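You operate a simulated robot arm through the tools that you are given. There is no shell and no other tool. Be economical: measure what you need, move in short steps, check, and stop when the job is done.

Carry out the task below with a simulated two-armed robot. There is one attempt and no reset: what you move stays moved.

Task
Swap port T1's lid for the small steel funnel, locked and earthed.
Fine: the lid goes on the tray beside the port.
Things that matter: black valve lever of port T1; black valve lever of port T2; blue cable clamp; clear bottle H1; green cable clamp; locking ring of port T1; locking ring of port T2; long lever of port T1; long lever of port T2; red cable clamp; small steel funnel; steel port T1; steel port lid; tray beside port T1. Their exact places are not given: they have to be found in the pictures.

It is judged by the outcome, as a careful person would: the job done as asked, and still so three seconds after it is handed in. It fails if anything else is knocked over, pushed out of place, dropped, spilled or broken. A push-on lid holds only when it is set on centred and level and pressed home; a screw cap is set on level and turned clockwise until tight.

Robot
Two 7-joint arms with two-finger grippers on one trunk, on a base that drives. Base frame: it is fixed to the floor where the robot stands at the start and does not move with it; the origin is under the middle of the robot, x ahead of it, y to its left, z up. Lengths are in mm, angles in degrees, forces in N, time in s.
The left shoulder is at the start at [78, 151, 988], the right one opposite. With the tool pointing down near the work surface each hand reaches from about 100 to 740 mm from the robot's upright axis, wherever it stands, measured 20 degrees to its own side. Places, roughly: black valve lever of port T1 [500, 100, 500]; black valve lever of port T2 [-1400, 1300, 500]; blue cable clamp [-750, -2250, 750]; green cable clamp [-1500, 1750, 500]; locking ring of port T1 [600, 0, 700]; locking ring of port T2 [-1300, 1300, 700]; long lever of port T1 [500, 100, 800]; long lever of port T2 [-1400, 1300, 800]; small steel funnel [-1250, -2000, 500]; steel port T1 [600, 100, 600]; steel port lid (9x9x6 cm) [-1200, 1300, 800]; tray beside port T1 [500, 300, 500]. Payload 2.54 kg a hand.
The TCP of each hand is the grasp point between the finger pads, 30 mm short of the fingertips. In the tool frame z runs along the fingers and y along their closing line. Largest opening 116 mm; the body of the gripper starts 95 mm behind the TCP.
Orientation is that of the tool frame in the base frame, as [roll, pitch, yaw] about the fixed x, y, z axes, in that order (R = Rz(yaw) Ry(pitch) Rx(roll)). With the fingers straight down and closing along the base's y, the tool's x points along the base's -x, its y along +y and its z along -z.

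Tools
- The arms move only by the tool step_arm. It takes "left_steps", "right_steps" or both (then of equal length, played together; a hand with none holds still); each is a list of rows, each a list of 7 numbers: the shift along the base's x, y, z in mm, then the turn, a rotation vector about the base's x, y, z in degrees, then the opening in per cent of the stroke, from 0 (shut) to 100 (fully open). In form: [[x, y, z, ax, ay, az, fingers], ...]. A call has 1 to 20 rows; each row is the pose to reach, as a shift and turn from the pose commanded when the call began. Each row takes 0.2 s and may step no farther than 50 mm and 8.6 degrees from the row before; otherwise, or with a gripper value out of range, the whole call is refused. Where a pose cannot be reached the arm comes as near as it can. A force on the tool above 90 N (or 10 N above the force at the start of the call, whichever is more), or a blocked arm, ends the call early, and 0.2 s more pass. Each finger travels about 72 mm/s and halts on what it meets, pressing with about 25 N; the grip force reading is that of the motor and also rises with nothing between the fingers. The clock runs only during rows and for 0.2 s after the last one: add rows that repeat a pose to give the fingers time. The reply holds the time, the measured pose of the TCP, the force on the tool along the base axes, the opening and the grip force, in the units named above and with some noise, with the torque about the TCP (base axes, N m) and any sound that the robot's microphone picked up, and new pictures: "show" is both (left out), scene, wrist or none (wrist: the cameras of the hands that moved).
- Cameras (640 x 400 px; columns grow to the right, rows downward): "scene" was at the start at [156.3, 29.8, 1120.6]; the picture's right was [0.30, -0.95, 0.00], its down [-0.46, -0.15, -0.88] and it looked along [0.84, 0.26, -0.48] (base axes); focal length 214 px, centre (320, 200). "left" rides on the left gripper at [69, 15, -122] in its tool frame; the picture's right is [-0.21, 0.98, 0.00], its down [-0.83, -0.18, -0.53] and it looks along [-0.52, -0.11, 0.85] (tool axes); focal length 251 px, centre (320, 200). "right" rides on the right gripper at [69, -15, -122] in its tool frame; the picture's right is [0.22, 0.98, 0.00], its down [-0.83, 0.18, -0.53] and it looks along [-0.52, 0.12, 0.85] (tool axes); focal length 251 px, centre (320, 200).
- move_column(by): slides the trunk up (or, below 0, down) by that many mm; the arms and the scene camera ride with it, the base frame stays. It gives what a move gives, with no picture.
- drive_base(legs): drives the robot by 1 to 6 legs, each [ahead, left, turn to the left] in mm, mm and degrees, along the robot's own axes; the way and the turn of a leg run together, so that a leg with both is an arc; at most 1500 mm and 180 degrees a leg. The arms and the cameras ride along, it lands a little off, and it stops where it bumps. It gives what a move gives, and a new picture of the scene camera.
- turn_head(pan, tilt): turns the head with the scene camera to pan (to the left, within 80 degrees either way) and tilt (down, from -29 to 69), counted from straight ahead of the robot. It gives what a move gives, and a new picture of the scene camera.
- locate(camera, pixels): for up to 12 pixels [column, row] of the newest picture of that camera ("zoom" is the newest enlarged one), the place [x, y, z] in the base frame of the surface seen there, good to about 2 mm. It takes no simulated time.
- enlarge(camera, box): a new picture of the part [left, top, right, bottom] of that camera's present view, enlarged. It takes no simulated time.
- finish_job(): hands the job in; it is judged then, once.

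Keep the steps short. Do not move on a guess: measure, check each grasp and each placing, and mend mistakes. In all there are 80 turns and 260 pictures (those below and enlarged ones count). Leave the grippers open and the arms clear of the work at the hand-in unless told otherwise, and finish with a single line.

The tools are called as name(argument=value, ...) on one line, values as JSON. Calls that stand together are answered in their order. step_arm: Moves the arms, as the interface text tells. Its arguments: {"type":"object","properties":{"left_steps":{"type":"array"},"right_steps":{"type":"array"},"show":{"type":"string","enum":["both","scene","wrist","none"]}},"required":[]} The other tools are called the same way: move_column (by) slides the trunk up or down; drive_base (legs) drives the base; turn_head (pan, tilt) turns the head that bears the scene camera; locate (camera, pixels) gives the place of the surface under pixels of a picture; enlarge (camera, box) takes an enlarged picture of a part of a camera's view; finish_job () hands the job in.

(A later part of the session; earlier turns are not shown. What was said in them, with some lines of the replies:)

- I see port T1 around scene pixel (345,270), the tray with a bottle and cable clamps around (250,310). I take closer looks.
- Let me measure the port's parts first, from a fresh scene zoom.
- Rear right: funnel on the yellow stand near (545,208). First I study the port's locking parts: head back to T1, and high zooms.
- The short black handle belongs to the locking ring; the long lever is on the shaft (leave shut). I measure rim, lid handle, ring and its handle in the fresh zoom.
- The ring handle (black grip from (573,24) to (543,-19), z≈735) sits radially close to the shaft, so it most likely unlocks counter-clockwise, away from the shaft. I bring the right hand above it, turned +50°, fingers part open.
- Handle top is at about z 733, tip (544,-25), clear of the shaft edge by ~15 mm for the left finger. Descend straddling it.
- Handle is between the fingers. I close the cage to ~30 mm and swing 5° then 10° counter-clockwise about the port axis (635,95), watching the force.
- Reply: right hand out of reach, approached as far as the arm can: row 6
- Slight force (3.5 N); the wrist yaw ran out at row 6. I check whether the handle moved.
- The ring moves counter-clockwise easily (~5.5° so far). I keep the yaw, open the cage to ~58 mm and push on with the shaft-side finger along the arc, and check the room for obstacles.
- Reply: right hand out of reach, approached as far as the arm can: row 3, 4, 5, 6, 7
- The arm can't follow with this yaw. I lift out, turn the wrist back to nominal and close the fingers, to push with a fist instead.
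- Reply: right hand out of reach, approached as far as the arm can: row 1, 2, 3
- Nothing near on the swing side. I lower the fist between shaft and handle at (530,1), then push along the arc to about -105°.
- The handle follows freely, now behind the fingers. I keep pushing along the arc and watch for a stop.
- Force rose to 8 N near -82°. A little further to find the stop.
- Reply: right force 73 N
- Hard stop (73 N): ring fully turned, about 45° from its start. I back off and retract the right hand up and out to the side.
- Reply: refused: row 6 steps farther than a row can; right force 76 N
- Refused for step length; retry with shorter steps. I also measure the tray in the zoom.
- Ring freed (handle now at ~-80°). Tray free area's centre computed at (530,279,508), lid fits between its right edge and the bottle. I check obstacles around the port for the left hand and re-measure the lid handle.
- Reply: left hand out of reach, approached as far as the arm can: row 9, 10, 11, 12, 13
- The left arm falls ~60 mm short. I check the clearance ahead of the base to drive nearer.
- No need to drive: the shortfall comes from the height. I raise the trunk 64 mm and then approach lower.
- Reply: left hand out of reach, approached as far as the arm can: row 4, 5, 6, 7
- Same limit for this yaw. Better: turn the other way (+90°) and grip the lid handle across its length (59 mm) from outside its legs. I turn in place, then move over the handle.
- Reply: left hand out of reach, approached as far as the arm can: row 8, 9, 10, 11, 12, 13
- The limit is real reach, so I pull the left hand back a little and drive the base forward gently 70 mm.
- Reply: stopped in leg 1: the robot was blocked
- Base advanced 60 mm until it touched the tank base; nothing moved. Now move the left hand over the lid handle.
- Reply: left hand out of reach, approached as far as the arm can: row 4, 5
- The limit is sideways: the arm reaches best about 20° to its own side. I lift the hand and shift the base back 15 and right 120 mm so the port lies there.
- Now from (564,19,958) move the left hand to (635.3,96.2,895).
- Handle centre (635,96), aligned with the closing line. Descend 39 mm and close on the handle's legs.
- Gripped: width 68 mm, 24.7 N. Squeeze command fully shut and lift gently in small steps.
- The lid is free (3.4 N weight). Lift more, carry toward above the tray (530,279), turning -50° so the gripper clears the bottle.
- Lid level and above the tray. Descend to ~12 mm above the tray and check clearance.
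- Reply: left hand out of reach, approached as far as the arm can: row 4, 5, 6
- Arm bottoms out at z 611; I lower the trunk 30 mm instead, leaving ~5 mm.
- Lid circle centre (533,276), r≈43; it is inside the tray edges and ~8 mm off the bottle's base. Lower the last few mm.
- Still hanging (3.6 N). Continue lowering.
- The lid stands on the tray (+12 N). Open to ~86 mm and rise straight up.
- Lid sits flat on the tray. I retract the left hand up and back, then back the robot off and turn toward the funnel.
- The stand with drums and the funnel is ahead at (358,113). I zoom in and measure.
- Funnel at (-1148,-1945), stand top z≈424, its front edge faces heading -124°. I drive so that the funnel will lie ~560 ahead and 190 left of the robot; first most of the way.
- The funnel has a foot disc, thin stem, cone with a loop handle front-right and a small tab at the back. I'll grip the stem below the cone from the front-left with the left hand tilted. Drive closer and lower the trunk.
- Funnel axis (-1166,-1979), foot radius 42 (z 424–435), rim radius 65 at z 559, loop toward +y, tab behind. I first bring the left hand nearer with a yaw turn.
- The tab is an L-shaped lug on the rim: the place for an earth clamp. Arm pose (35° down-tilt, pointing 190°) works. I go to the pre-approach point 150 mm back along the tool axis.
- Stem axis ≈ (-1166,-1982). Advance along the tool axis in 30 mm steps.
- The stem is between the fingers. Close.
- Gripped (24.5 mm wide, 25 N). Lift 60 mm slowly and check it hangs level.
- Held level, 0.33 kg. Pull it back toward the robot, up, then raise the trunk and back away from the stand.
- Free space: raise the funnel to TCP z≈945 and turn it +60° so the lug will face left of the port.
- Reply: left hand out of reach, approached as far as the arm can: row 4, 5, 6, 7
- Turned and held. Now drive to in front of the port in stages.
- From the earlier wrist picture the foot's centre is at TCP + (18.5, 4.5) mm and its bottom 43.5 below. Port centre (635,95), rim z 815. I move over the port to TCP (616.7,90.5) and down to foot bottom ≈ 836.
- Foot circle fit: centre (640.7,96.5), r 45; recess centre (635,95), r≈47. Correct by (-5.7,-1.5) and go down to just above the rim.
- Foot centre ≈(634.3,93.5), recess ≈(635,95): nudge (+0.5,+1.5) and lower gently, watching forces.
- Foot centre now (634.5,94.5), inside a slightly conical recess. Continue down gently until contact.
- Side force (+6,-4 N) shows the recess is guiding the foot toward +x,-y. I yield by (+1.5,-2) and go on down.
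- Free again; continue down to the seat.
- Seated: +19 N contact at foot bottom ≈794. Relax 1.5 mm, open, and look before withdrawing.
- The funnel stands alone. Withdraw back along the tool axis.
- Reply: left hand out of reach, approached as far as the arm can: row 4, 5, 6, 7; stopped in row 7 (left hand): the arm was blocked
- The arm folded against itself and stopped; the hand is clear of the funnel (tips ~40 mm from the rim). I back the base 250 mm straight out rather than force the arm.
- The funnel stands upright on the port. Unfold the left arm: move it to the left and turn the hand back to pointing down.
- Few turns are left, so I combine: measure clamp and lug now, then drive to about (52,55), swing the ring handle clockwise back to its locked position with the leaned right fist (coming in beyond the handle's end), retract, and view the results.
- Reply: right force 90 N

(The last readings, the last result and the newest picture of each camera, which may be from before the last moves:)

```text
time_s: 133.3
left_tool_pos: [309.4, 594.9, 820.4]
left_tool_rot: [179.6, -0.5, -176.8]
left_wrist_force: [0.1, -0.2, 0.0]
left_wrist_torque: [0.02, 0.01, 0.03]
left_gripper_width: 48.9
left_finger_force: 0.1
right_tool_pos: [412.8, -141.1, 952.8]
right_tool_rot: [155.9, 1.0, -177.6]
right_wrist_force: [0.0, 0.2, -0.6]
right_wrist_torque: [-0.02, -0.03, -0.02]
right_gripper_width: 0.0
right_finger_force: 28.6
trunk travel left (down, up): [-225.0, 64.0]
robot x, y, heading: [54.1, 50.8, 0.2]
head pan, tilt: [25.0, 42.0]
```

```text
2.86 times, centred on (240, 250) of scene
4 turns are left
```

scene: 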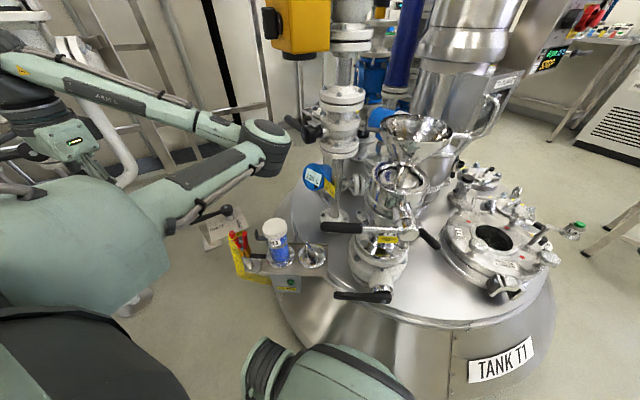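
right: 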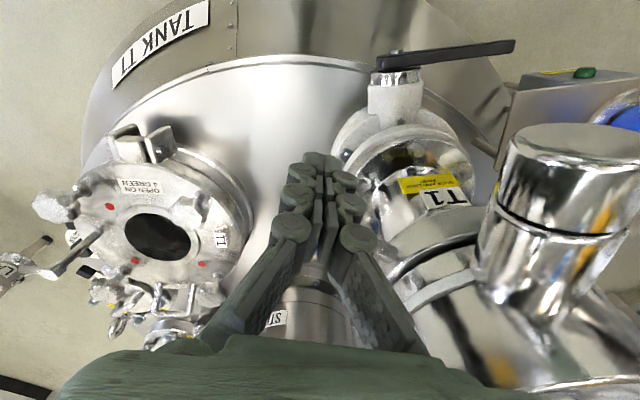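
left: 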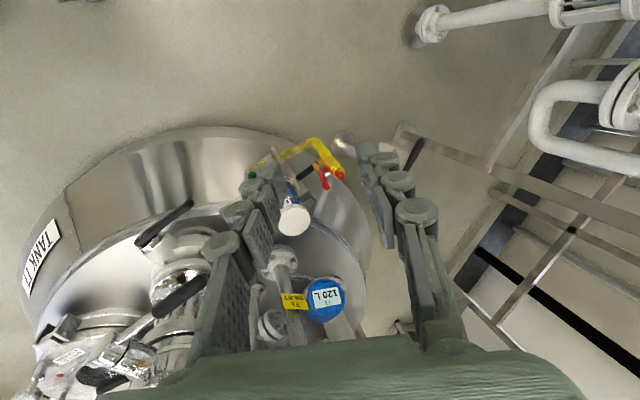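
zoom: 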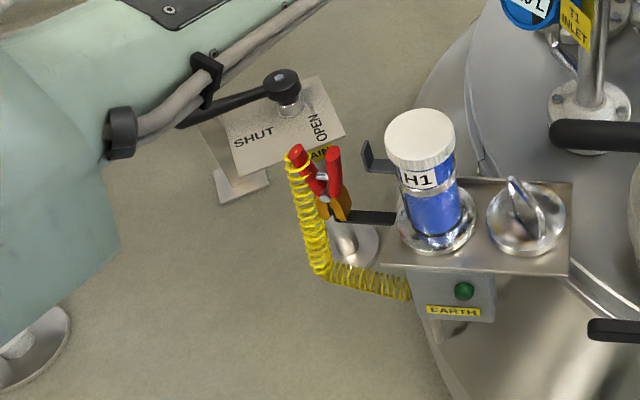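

The ring handle is back at its locked stop (83 N there). Next: the red clamp. I re-measure it, bring the left hand over its two red handles (mid ≈(447,465), squeeze line at 112°), descend and close on them.

locate(camera="zoom", pixels=[[297, 152], [334, 153], [333, 170], [309, 172], [323, 178], [327, 205], [342, 205], [350, 217], [385, 217], [368, 150], [334, 220], [320, 195]])

step_arm(left_steps=[[17, -16, -12, 0, 0, 3, 65], [34, -32, -25, 0, 0, 6, 65], [52, -49, -37, 0, 0, 9, 65], [69, -65, -50, 0, 0, 12, 65], [86, -81, -62, 0, 0, 15, 65], [104, -98, -75, 0, 0, 17, 65], [121, -114, -87, 0, 0, 19.3, 65], [138, -130, -100, 0, 0, 19.3, 65], [138, -130, -100, 0, 0, 19.3, 65]], show="wrist")

step_arm(left_steps=[[0, 0, -30, 0, 0, 0, 65], [0, 0, -60, 0, 0, 0, 65], [0, 0, -90, 0, 0, 0, 65], [0, 0, -120, 0, 0, 0, 65], [0, 0, -120, 0, 0, 0, 65]], show="wrist")

step_arm(left_steps=[[0, 0, 0, 0, 0, 0, 40], [0, 0, 0, 0, 0, 0, 20], [0, 0, 0, 0, 0, 0, 10], [0, 0, 0, 0, 0, 0, 0], [0, 0, 0, 0, 0, 0, 0]], show="wrist")

enlarge(camera="left", box=[220, 60, 460, 240])

enlarge(camera="scene", box=[190, 190, 310, 290])

```text
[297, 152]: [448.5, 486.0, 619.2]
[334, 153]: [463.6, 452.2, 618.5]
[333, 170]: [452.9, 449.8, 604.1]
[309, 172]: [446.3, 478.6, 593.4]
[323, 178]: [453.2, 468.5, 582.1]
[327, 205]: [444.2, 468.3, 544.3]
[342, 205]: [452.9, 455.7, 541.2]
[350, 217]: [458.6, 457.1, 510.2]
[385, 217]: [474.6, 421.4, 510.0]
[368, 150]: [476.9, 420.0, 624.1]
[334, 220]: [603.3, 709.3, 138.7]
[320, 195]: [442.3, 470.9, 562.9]
```

```text
time_s: 135.3
left_tool_pos: [447.4, 465.3, 721.1]
left_tool_rot: [179.5, -0.6, -157.5]
left_wrist_force: [0.2, -0.4, -0.5]
left_wrist_torque: [0.0, 0.03, -0.01]
left_gripper_width: 75.4
left_finger_force: 0.0
right_tool_pos: [413.6, -140.0, 953.1]
right_tool_rot: [156.1, 1.0, -177.6]
right_wrist_force: [0.4, 0.0, -0.6]
right_wrist_torque: [0.03, -0.01, -0.01]
right_gripper_width: 0.0
right_finger_force: 28.4
trunk travel left (down, up): [-225.0, 64.0]
robot x, y, heading: [56.0, 53.3, 0.2]
head pan, tilt: [25.0, 42.0]
```

left: 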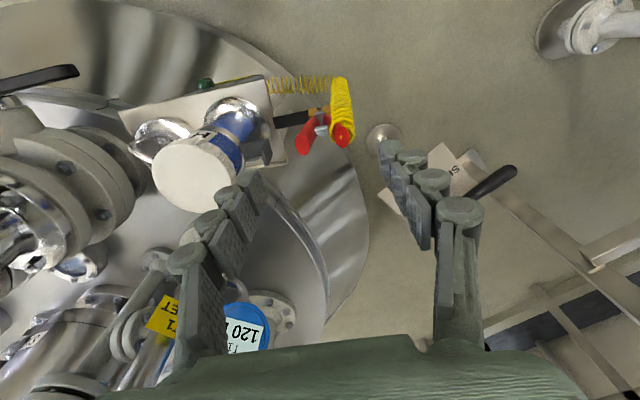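

```text
time_s: 136.5
left_tool_pos: [447.3, 465.4, 601.1]
left_tool_rot: [179.5, -0.6, -157.6]
left_wrist_force: [0.6, 2.4, 0.1]
left_wrist_torque: [-0.07, -0.04, -0.02]
left_gripper_width: 74.4
left_finger_force: 0.1
right_tool_pos: [414.2, -141.6, 952.4]
right_tool_rot: [156.0, 1.1, -177.6]
right_wrist_force: [0.5, -0.5, 0.0]
right_wrist_torque: [-0.01, 0.04, 0.01]
right_gripper_width: 0.0
right_finger_force: 29.1
trunk travel left (down, up): [-225.0, 64.0]
robot x, y, heading: [52.8, 53.5, -0.0]
head pan, tilt: [25.0, 42.0]
```

left: 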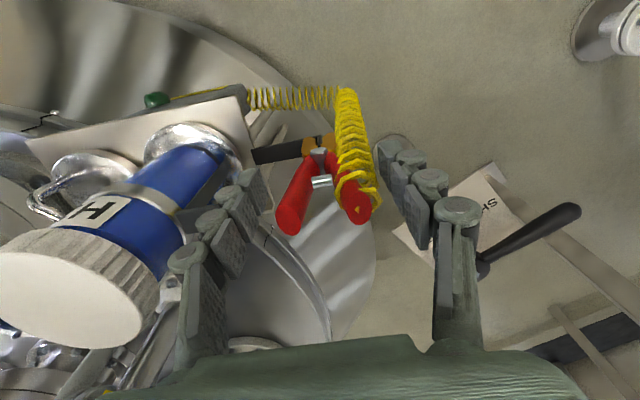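

```text
time_s: 137.7
left_tool_pos: [448.0, 464.6, 601.5]
left_tool_rot: [179.6, -0.6, -157.7]
left_wrist_force: [-0.6, -0.3, -0.5]
left_wrist_torque: [0.0, 0.0, -0.04]
left_gripper_width: 47.1
left_finger_force: 24.9
right_tool_pos: [414.7, -140.8, 953.2]
right_tool_rot: [156.0, 0.9, -177.5]
right_wrist_force: [-0.3, -0.4, 0.3]
right_wrist_torque: [0.0, 0.01, 0.0]
right_gripper_width: 0.0
right_finger_force: 29.0
trunk travel left (down, up): [-225.0, 64.0]
robot x, y, heading: [55.3, 53.8, 0.3]
head pan, tilt: [25.0, 42.0]
```

left: 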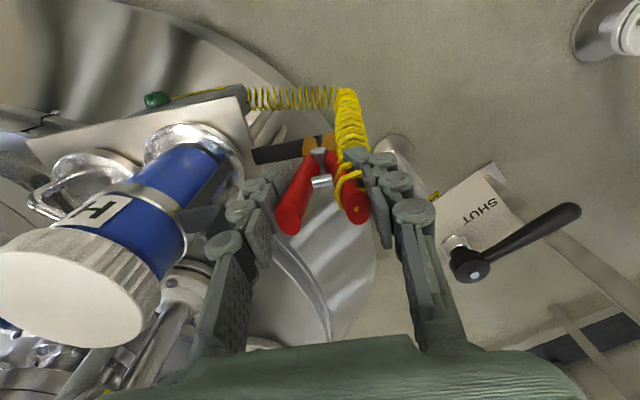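

```text
2.22 times, centred on (340, 150) of left
```

zoom: 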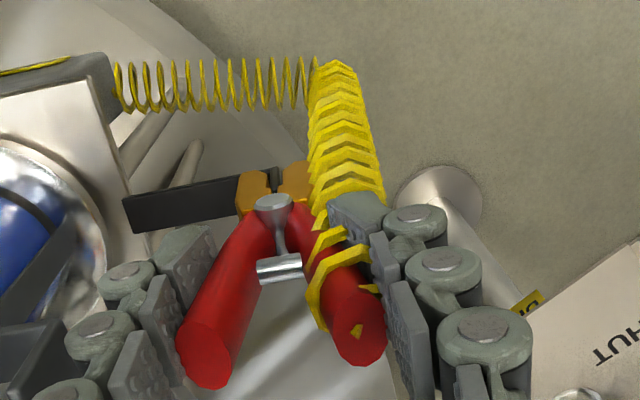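

```text
4.00 times, centred on (250, 240) of scene
3 turns are left
```

zoom: 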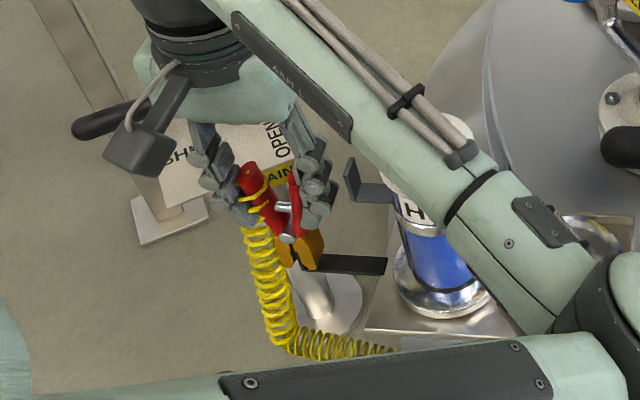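

The hand holds both red handles (47 mm, 25 N). Now lift the clamp off its hook, raise the trunk, shift the base right, and bring the clamp to just above the funnel's lug (≈(627,186), plate top z≈948), then look.

step_arm(left_steps=[[0, 0, 0, 0, 0, 0, 0], [0, 0, 10, 0, 0, 0, 0], [0, 0, 30, 0, 0, 0, 0], [0, 0, 65, 0, 0, 0, 0], [0, 0, 105, 0, 0, 0, 0], [0, 0, 150, 0, 0, 0, 0], [0, 0, 200, 0, 0, 0, 0], [0, 0, 200, 0, 0, 0, 0]], show="wrist")

move_column(by=64)

drive_base(legs=[[0, -114, 0]])

step_arm(left_steps=[[0, 0, 40, 0, 0, -3, 0], [0, 0, 80, 0, 0, -6, 0], [0, 0, 120, 0, 0, -9, 0], [10, -10, 160, 0, 0, -12, 0], [30, -30, 196, 0, 0, -15, 0], [58, -56, 202, 0, 0, -18, 0], [86, -82, 202, 0, 0, -20, 0], [114, -108, 202, 0, 0, -20, 0], [142, -134, 202, 0, 0, -20, 0], [173, -163, 202, 0, 0, -20, 0], [173, -163, 202, 0, 0, -20, 0]], show="wrist")

turn_head(pan=25, tilt=25)

enlarge(camera="left", box=[220, 40, 460, 240])

enlarge(camera="scene", box=[260, 120, 400, 260])

```text
time_s: 139.5
left_tool_pos: [447.7, 469.1, 798.5]
left_tool_rot: [179.6, -0.7, -157.5]
left_wrist_force: [0.8, 0.0, -1.8]
left_wrist_torque: [0.0, 0.03, 0.01]
left_gripper_width: 46.8
left_finger_force: 24.6
right_tool_pos: [415.1, -140.8, 953.6]
right_tool_rot: [156.0, 0.9, -177.5]
right_wrist_force: [-0.7, 0.4, -0.7]
right_wrist_torque: [0.03, 0.01, -0.04]
right_gripper_width: 0.0
right_finger_force: 27.9
trunk travel left (down, up): [-225.0, 64.0]
robot x, y, heading: [55.9, 54.3, 0.1]
head pan, tilt: [25.0, 42.0]
```

left: 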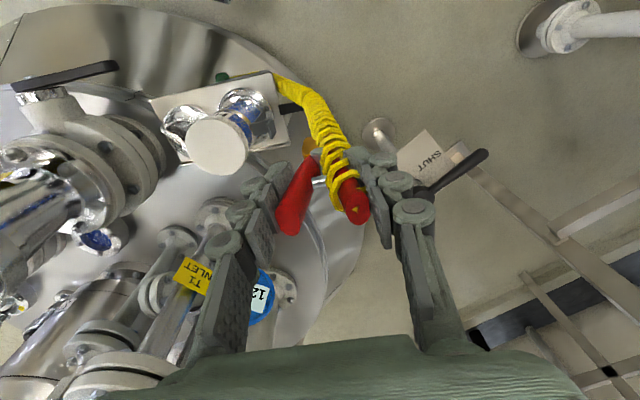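

```text
time_s: 140.5
left_tool_pos: [447.2, 467.8, 862.7]
left_tool_rot: [179.6, -0.8, -157.5]
left_wrist_force: [0.6, 0.2, -1.3]
left_wrist_torque: [-0.02, -0.01, -0.03]
left_gripper_width: 46.8
left_finger_force: 25.0
right_tool_pos: [414.9, -140.4, 1016.9]
right_tool_rot: [156.1, 0.9, -177.6]
right_wrist_force: [0.1, -1.0, 0.0]
right_wrist_torque: [0.0, 0.03, 0.0]
right_gripper_width: 0.3
right_finger_force: 28.7
trunk travel left (down, up): [-289.0, 0.0]
robot x, y, heading: [55.7, 54.8, 0.1]
head pan, tilt: [25.0, 42.0]
```

```text
time_s: 142.2
left_tool_pos: [447.1, 357.3, 862.5]
left_tool_rot: [179.6, -0.6, -157.5]
left_wrist_force: [0.5, 0.2, -0.8]
left_wrist_torque: [0.04, -0.01, 0.01]
left_gripper_width: 46.8
left_finger_force: 25.2
right_tool_pos: [413.6, -251.6, 1016.7]
right_tool_rot: [156.0, 1.0, -177.7]
right_wrist_force: [0.6, -0.2, -0.5]
right_wrist_torque: [0.02, 0.03, 0.03]
right_gripper_width: 0.0
right_finger_force: 28.4
trunk travel left (down, up): [-289.0, 0.0]
robot x, y, heading: [55.6, -56.5, 0.2]
head pan, tilt: [25.0, 42.0]
```

scene: 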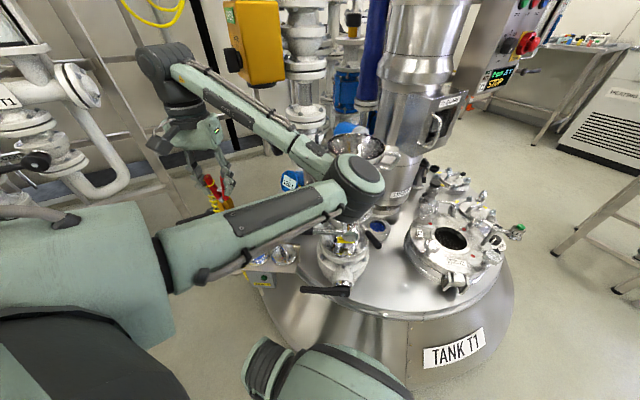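

```text
time_s: 144.2
left_tool_pos: [554.2, 323.5, 1058.8]
left_tool_rot: [-179.1, -3.9, -173.0]
left_wrist_force: [-34.3, -3.4, 0.7]
left_wrist_torque: [0.18, -3.86, 0.36]
left_gripper_width: 46.6
left_finger_force: 24.9
left hand out of reach, approached as far as the arm can: row 5, 6, 7, 8, 9
right_tool_pos: [412.0, -252.0, 1017.3]
right_tool_rot: [155.9, 1.2, -177.4]
right_wrist_force: [1.4, -0.6, 0.3]
right_wrist_torque: [0.08, 0.04, 0.06]
right_gripper_width: 0.0
right_finger_force: 28.3
trunk travel left (down, up): [-289.0, 0.0]
robot x, y, heading: [55.3, -57.7, 0.1]
head pan, tilt: [25.0, 42.0]
stopped in row 9 (left hand): the force on the tool passed its limit at 236 N (the readings are from after the stop); the commanded pose is now the measured one
```

left: 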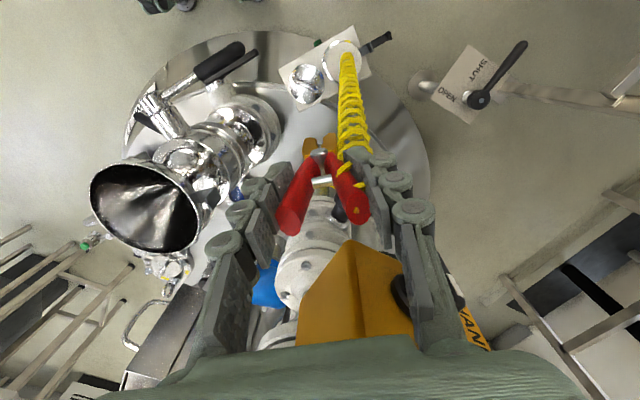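

```text
time_s: 145.0
left_tool_pos: [553.9, 323.8, 1059.6]
left_tool_rot: [-179.0, -3.7, -173.4]
left_wrist_force: [-41.7, -4.5, -0.3]
left_wrist_torque: [0.49, -4.62, 0.35]
left_gripper_width: 47.1
left_finger_force: 25.3
right_tool_pos: [410.3, -251.8, 1019.0]
right_tool_rot: [156.0, 1.4, -177.3]
right_wrist_force: [-0.2, 0.4, -0.7]
right_wrist_torque: [0.0, 0.02, 0.01]
right_gripper_width: 0.0
right_finger_force: 28.2
trunk travel left (down, up): [-289.0, 0.0]
robot x, y, heading: [56.7, -59.2, 0.4]
head pan, tilt: [25.0, 25.0]
```

scene: 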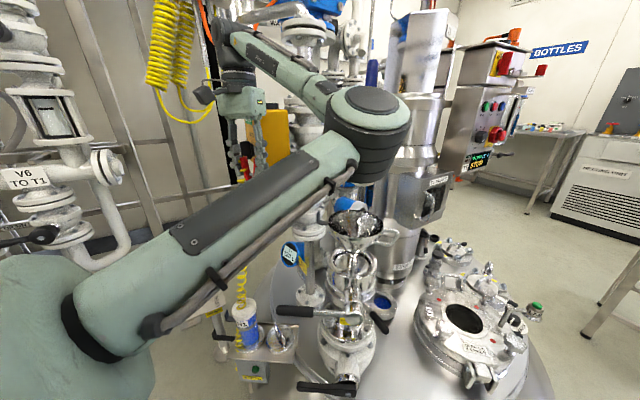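

```text
2.00 times, centred on (340, 140) of left
```

zoom: 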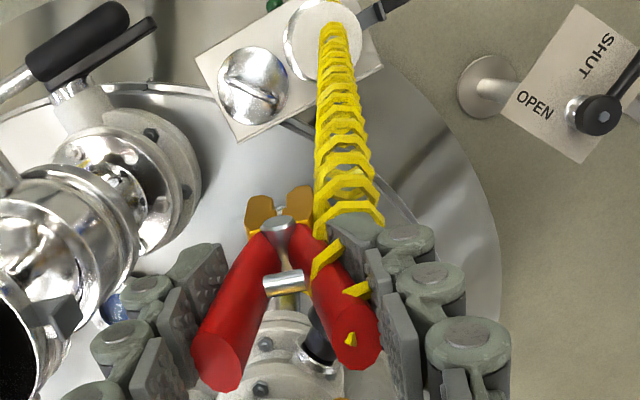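

```text
2.86 times, centred on (330, 190) of scene
2 turns are left
```

zoom: 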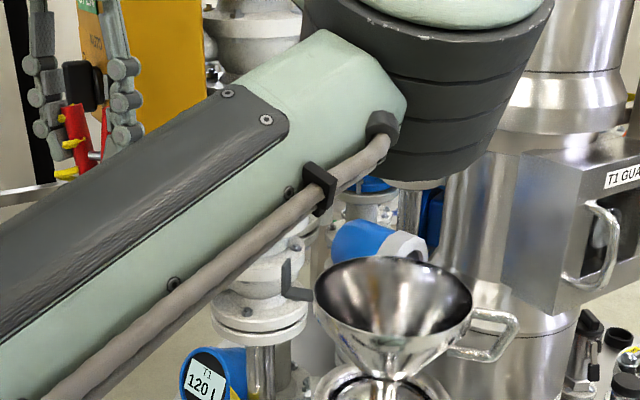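

The gripper bumped the yellow actuator; I back off at once. Since the arm's folded pose limits it, I use the base: back 80, turn right 13°, forward again, which carries the held clamp over the lug. I measure the lug first, and open the right gripper.

locate(camera="zoom", pixels=[[284, 264], [287, 270], [287, 278], [288, 286], [290, 293], [300, 295], [310, 296], [282, 275], [320, 300], [470, 300], [395, 262], [395, 340]])

drive_base(legs=[[-80, 0, 0], [0, 0, -13.3], [74, 3, 0]])

step_arm(left_steps=[[0, 0, 0, 0.3, -1.9, 4.3, 0], [0, 0, 0, 0.55, -3.8, 8.6, 0], [0, 0, 0, 0.55, -3.8, 8.6, 0]], right_steps=[[0, 0, 0, 0, 0, 0, 40], [0, 0, 0, 0, 0, 0, 80], [0, 0, 0, 0, 0, 0, 80]], show="wrist")

turn_head(pan=38, tilt=27)

enlarge(camera="left", box=[220, 60, 420, 240])

enlarge(camera="scene", box=[240, 100, 400, 260])

```text
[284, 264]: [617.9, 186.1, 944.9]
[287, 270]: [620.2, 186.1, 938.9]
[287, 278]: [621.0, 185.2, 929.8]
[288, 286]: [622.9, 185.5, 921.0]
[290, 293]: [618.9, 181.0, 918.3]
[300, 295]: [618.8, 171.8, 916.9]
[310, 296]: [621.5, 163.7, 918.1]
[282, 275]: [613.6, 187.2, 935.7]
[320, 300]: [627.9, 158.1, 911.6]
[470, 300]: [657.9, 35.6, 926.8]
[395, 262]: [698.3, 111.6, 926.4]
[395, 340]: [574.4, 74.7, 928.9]
```

```text
time_s: 147.5
left_tool_pos: [596.4, 187.9, 1056.0]
left_tool_rot: [-179.0, -3.9, 173.3]
left_wrist_force: [-0.6, 0.1, -1.2]
left_wrist_torque: [0.01, -0.02, 0.01]
left_gripper_width: 46.9
left_finger_force: 24.5
right_tool_pos: [325.6, -338.7, 1017.2]
right_tool_rot: [155.9, 1.1, 169.6]
right_wrist_force: [0.3, -0.3, -0.5]
right_wrist_torque: [-0.04, -0.06, -0.03]
right_gripper_width: 0.1
right_finger_force: 28.6
trunk travel left (down, up): [-289.0, 0.0]
robot x, y, heading: [19.3, -68.4, -12.7]
head pan, tilt: [25.0, 25.0]
stopped in leg 3: the robot was blocked; the commanded pose is now the measured one
```

scene: 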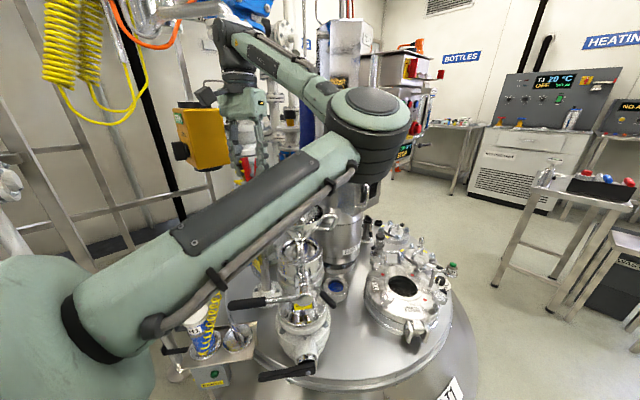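

```text
time_s: 148.3
left_tool_pos: [597.9, 187.2, 1055.0]
left_tool_rot: [-179.8, -0.1, -177.9]
left_wrist_force: [0.2, -0.4, -0.9]
left_wrist_torque: [0.02, 0.02, -0.01]
left_gripper_width: 46.7
left_finger_force: 25.2
right_tool_pos: [326.5, -339.6, 1017.2]
right_tool_rot: [156.0, 1.0, 169.6]
right_wrist_force: [0.0, -0.4, -0.2]
right_wrist_torque: [0.01, -0.03, 0.02]
right_gripper_width: 92.9
right_finger_force: 0.3
trunk travel left (down, up): [-289.0, 0.0]
robot x, y, heading: [16.3, -67.4, -12.9]
head pan, tilt: [25.0, 25.0]
```

right: 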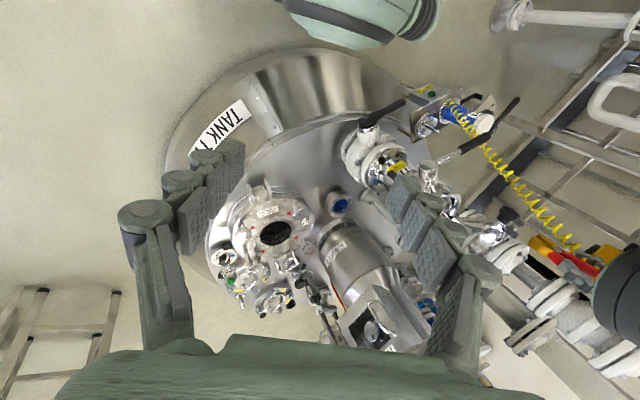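
left: 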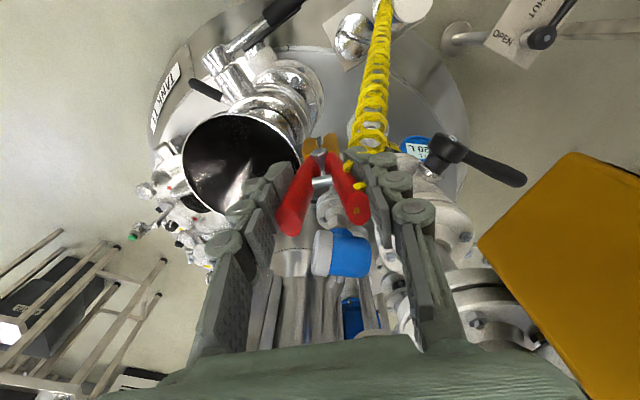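

```text
time_s: 149.1
left_tool_pos: [597.1, 188.2, 1055.6]
left_tool_rot: [-179.7, -0.3, -178.1]
left_wrist_force: [0.2, -0.6, 0.3]
left_wrist_torque: [0.04, 0.04, 0.0]
left_gripper_width: 46.9
left_finger_force: 25.2
right_tool_pos: [325.4, -339.9, 1016.6]
right_tool_rot: [155.8, 1.0, 169.6]
right_wrist_force: [0.1, -0.6, -0.5]
right_wrist_torque: [-0.01, -0.02, 0.0]
right_gripper_width: 92.5
right_finger_force: 0.1
trunk travel left (down, up): [-289.0, 0.0]
robot x, y, heading: [19.6, -70.1, -12.5]
head pan, tilt: [38.0, 27.0]
```

scene: 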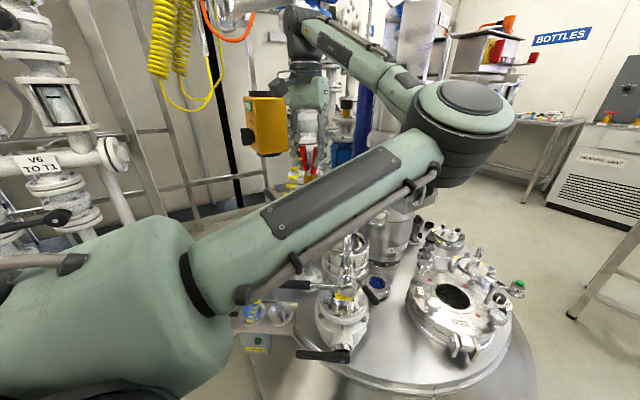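

```text
2.22 times, centred on (320, 150) of left
```

zoom: 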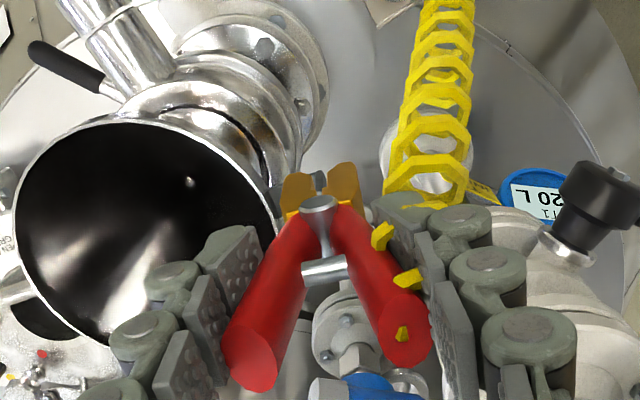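

```text
2.50 times, centred on (320, 180) of scene
1 turns are left
```

zoom: 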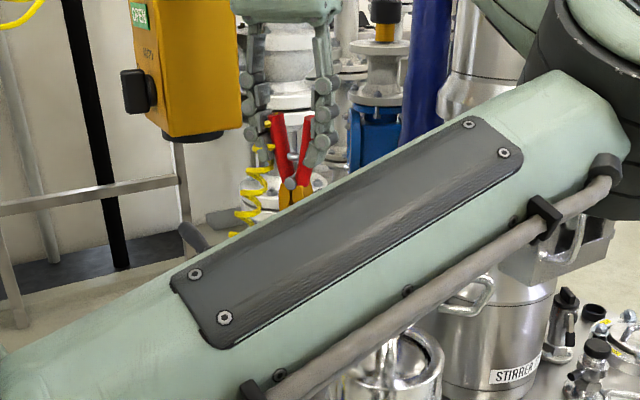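

In the wrist view the lug's plate lies between the clamp's open jaws, slightly ahead. Last turn: shift (+19,-2), lower 46 mm so the jaws straddle the plate, release, rise clear, back off and hand in.

step_arm(left_steps=[[6, -1, 0, 0, 0, 0, 0], [12, -2, 0, 0, 0, 0, 0], [19, -2, 0, 0, 0, 0, 0], [19, -2, 0, 0, 0, 0, 0], [19, -2, -10, 0, 0, 0, 0], [19, -2, -20, 0, 0, 0, 0], [19, -2, -30, 0, 0, 0, 0], [19, -2, -40, 0, 0, 0, 0], [19, -2, -46.5, 0, 0, 0, 0], [19, -2, -46.5, 0, 0, 0, 0]], show="wrist")

step_arm(left_steps=[[0, 0, 0, 0, 0, 0, 42], [0, 0, 0, 0, 0, 0, 50], [0, 0, 0, 0, 0, 0, 60], [0, 0, 0, 0, 0, 0, 72], [0, 0, 0, 0, 0, 0, 72], [0, 0, 15, 0, 0, 0, 72], [0, 0, 35, 0, 0, 0, 72], [0, 0, 60, 0, 0, 0, 72], [0, 0, 85, 0, 0, 0, 72], [0, 0, 85, 0, 0, 0, 72]], show="wrist")

drive_base(legs=[[-250, 0, 0]])

finish_job()

```text
time_s: 151.3
left_tool_pos: [616.1, 186.1, 1009.1]
left_tool_rot: [-179.7, -0.2, -178.1]
left_wrist_force: [1.7, -0.6, 5.9]
left_wrist_torque: [-0.1, -0.16, 0.18]
left_gripper_width: 46.7
left_finger_force: 24.9
right_tool_pos: [326.8, -339.2, 1016.6]
right_tool_rot: [155.9, 0.9, 169.5]
right_wrist_force: [0.3, 1.0, -0.8]
right_wrist_torque: [-0.01, 0.0, -0.01]
right_gripper_width: 92.6
right_finger_force: 0.2
trunk travel left (down, up): [-289.0, 0.0]
robot x, y, heading: [16.9, -68.4, -12.4]
head pan, tilt: [38.0, 27.0]
```

left: 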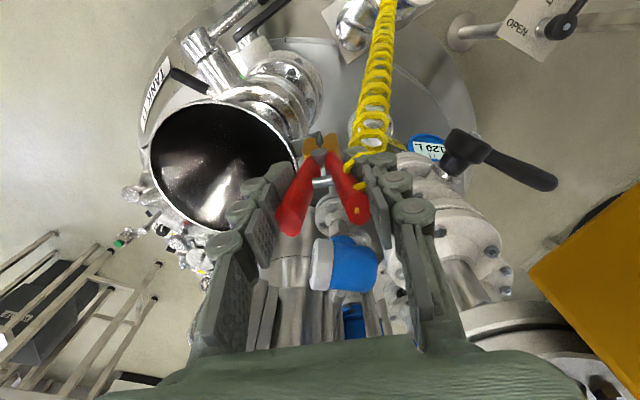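

```text
time_s: 153.5
left_tool_pos: [615.7, 185.7, 1092.5]
left_tool_rot: [-179.6, -0.2, -178.0]
left_wrist_force: [-1.0, -0.4, 0.4]
left_wrist_torque: [0.0, -0.01, 0.03]
left_gripper_width: 83.8
left_finger_force: 0.1
right_tool_pos: [327.6, -338.9, 1017.7]
right_tool_rot: [155.8, 1.0, 169.6]
right_wrist_force: [0.4, 0.3, -0.3]
right_wrist_torque: [-0.02, -0.01, 0.03]
right_gripper_width: 92.8
right_finger_force: 0.0
trunk travel left (down, up): [-289.0, 0.0]
robot x, y, heading: [19.8, -68.0, -12.6]
head pan, tilt: [38.0, 27.0]
```

left: 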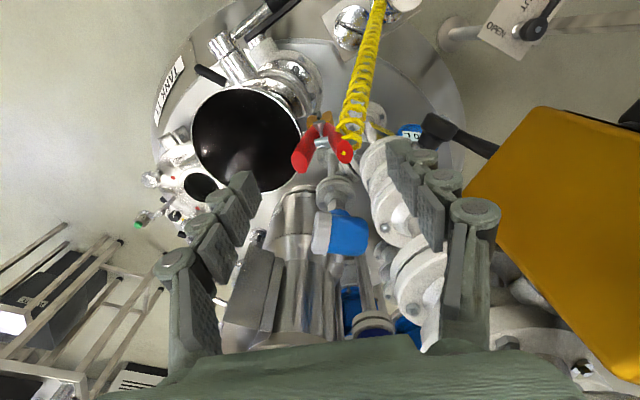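

```text
time_s: 155.3
left_tool_pos: [373.9, 238.9, 1091.5]
left_tool_rot: [-179.7, -0.2, -178.2]
left_wrist_force: [-0.5, 0.3, 0.3]
left_wrist_torque: [0.0, -0.01, 0.0]
left_gripper_width: 83.4
left_finger_force: 0.1
right_tool_pos: [82.1, -285.7, 1016.3]
right_tool_rot: [155.9, 1.0, 169.2]
right_wrist_force: [-0.5, -0.2, 0.3]
right_wrist_torque: [0.01, 0.01, -0.01]
right_gripper_width: 92.6
right_finger_force: 0.1
trunk travel left (down, up): [-289.0, 0.0]
robot x, y, heading: [-223.4, -14.9, -12.5]
head pan, tilt: [38.0, 27.0]
```

scene: 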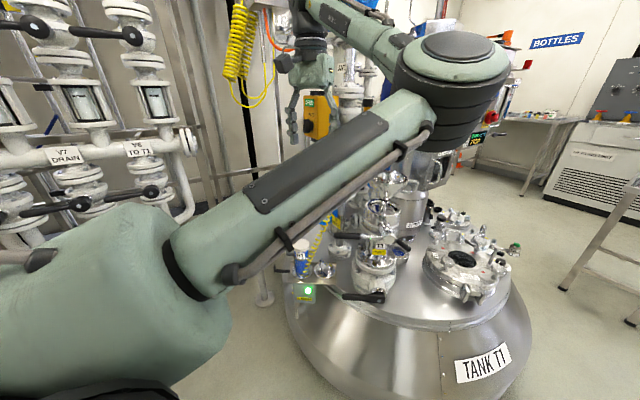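

```text
The job is handed in.
```

The lid is on the tray, and the funnel is on port T1 with the ring turned to its locked stop and the red clamp on its lug (earth box light now lit), but the left gripper hit the yellow actuator box hard once (236 N) and I did not inspect the box afterwards.
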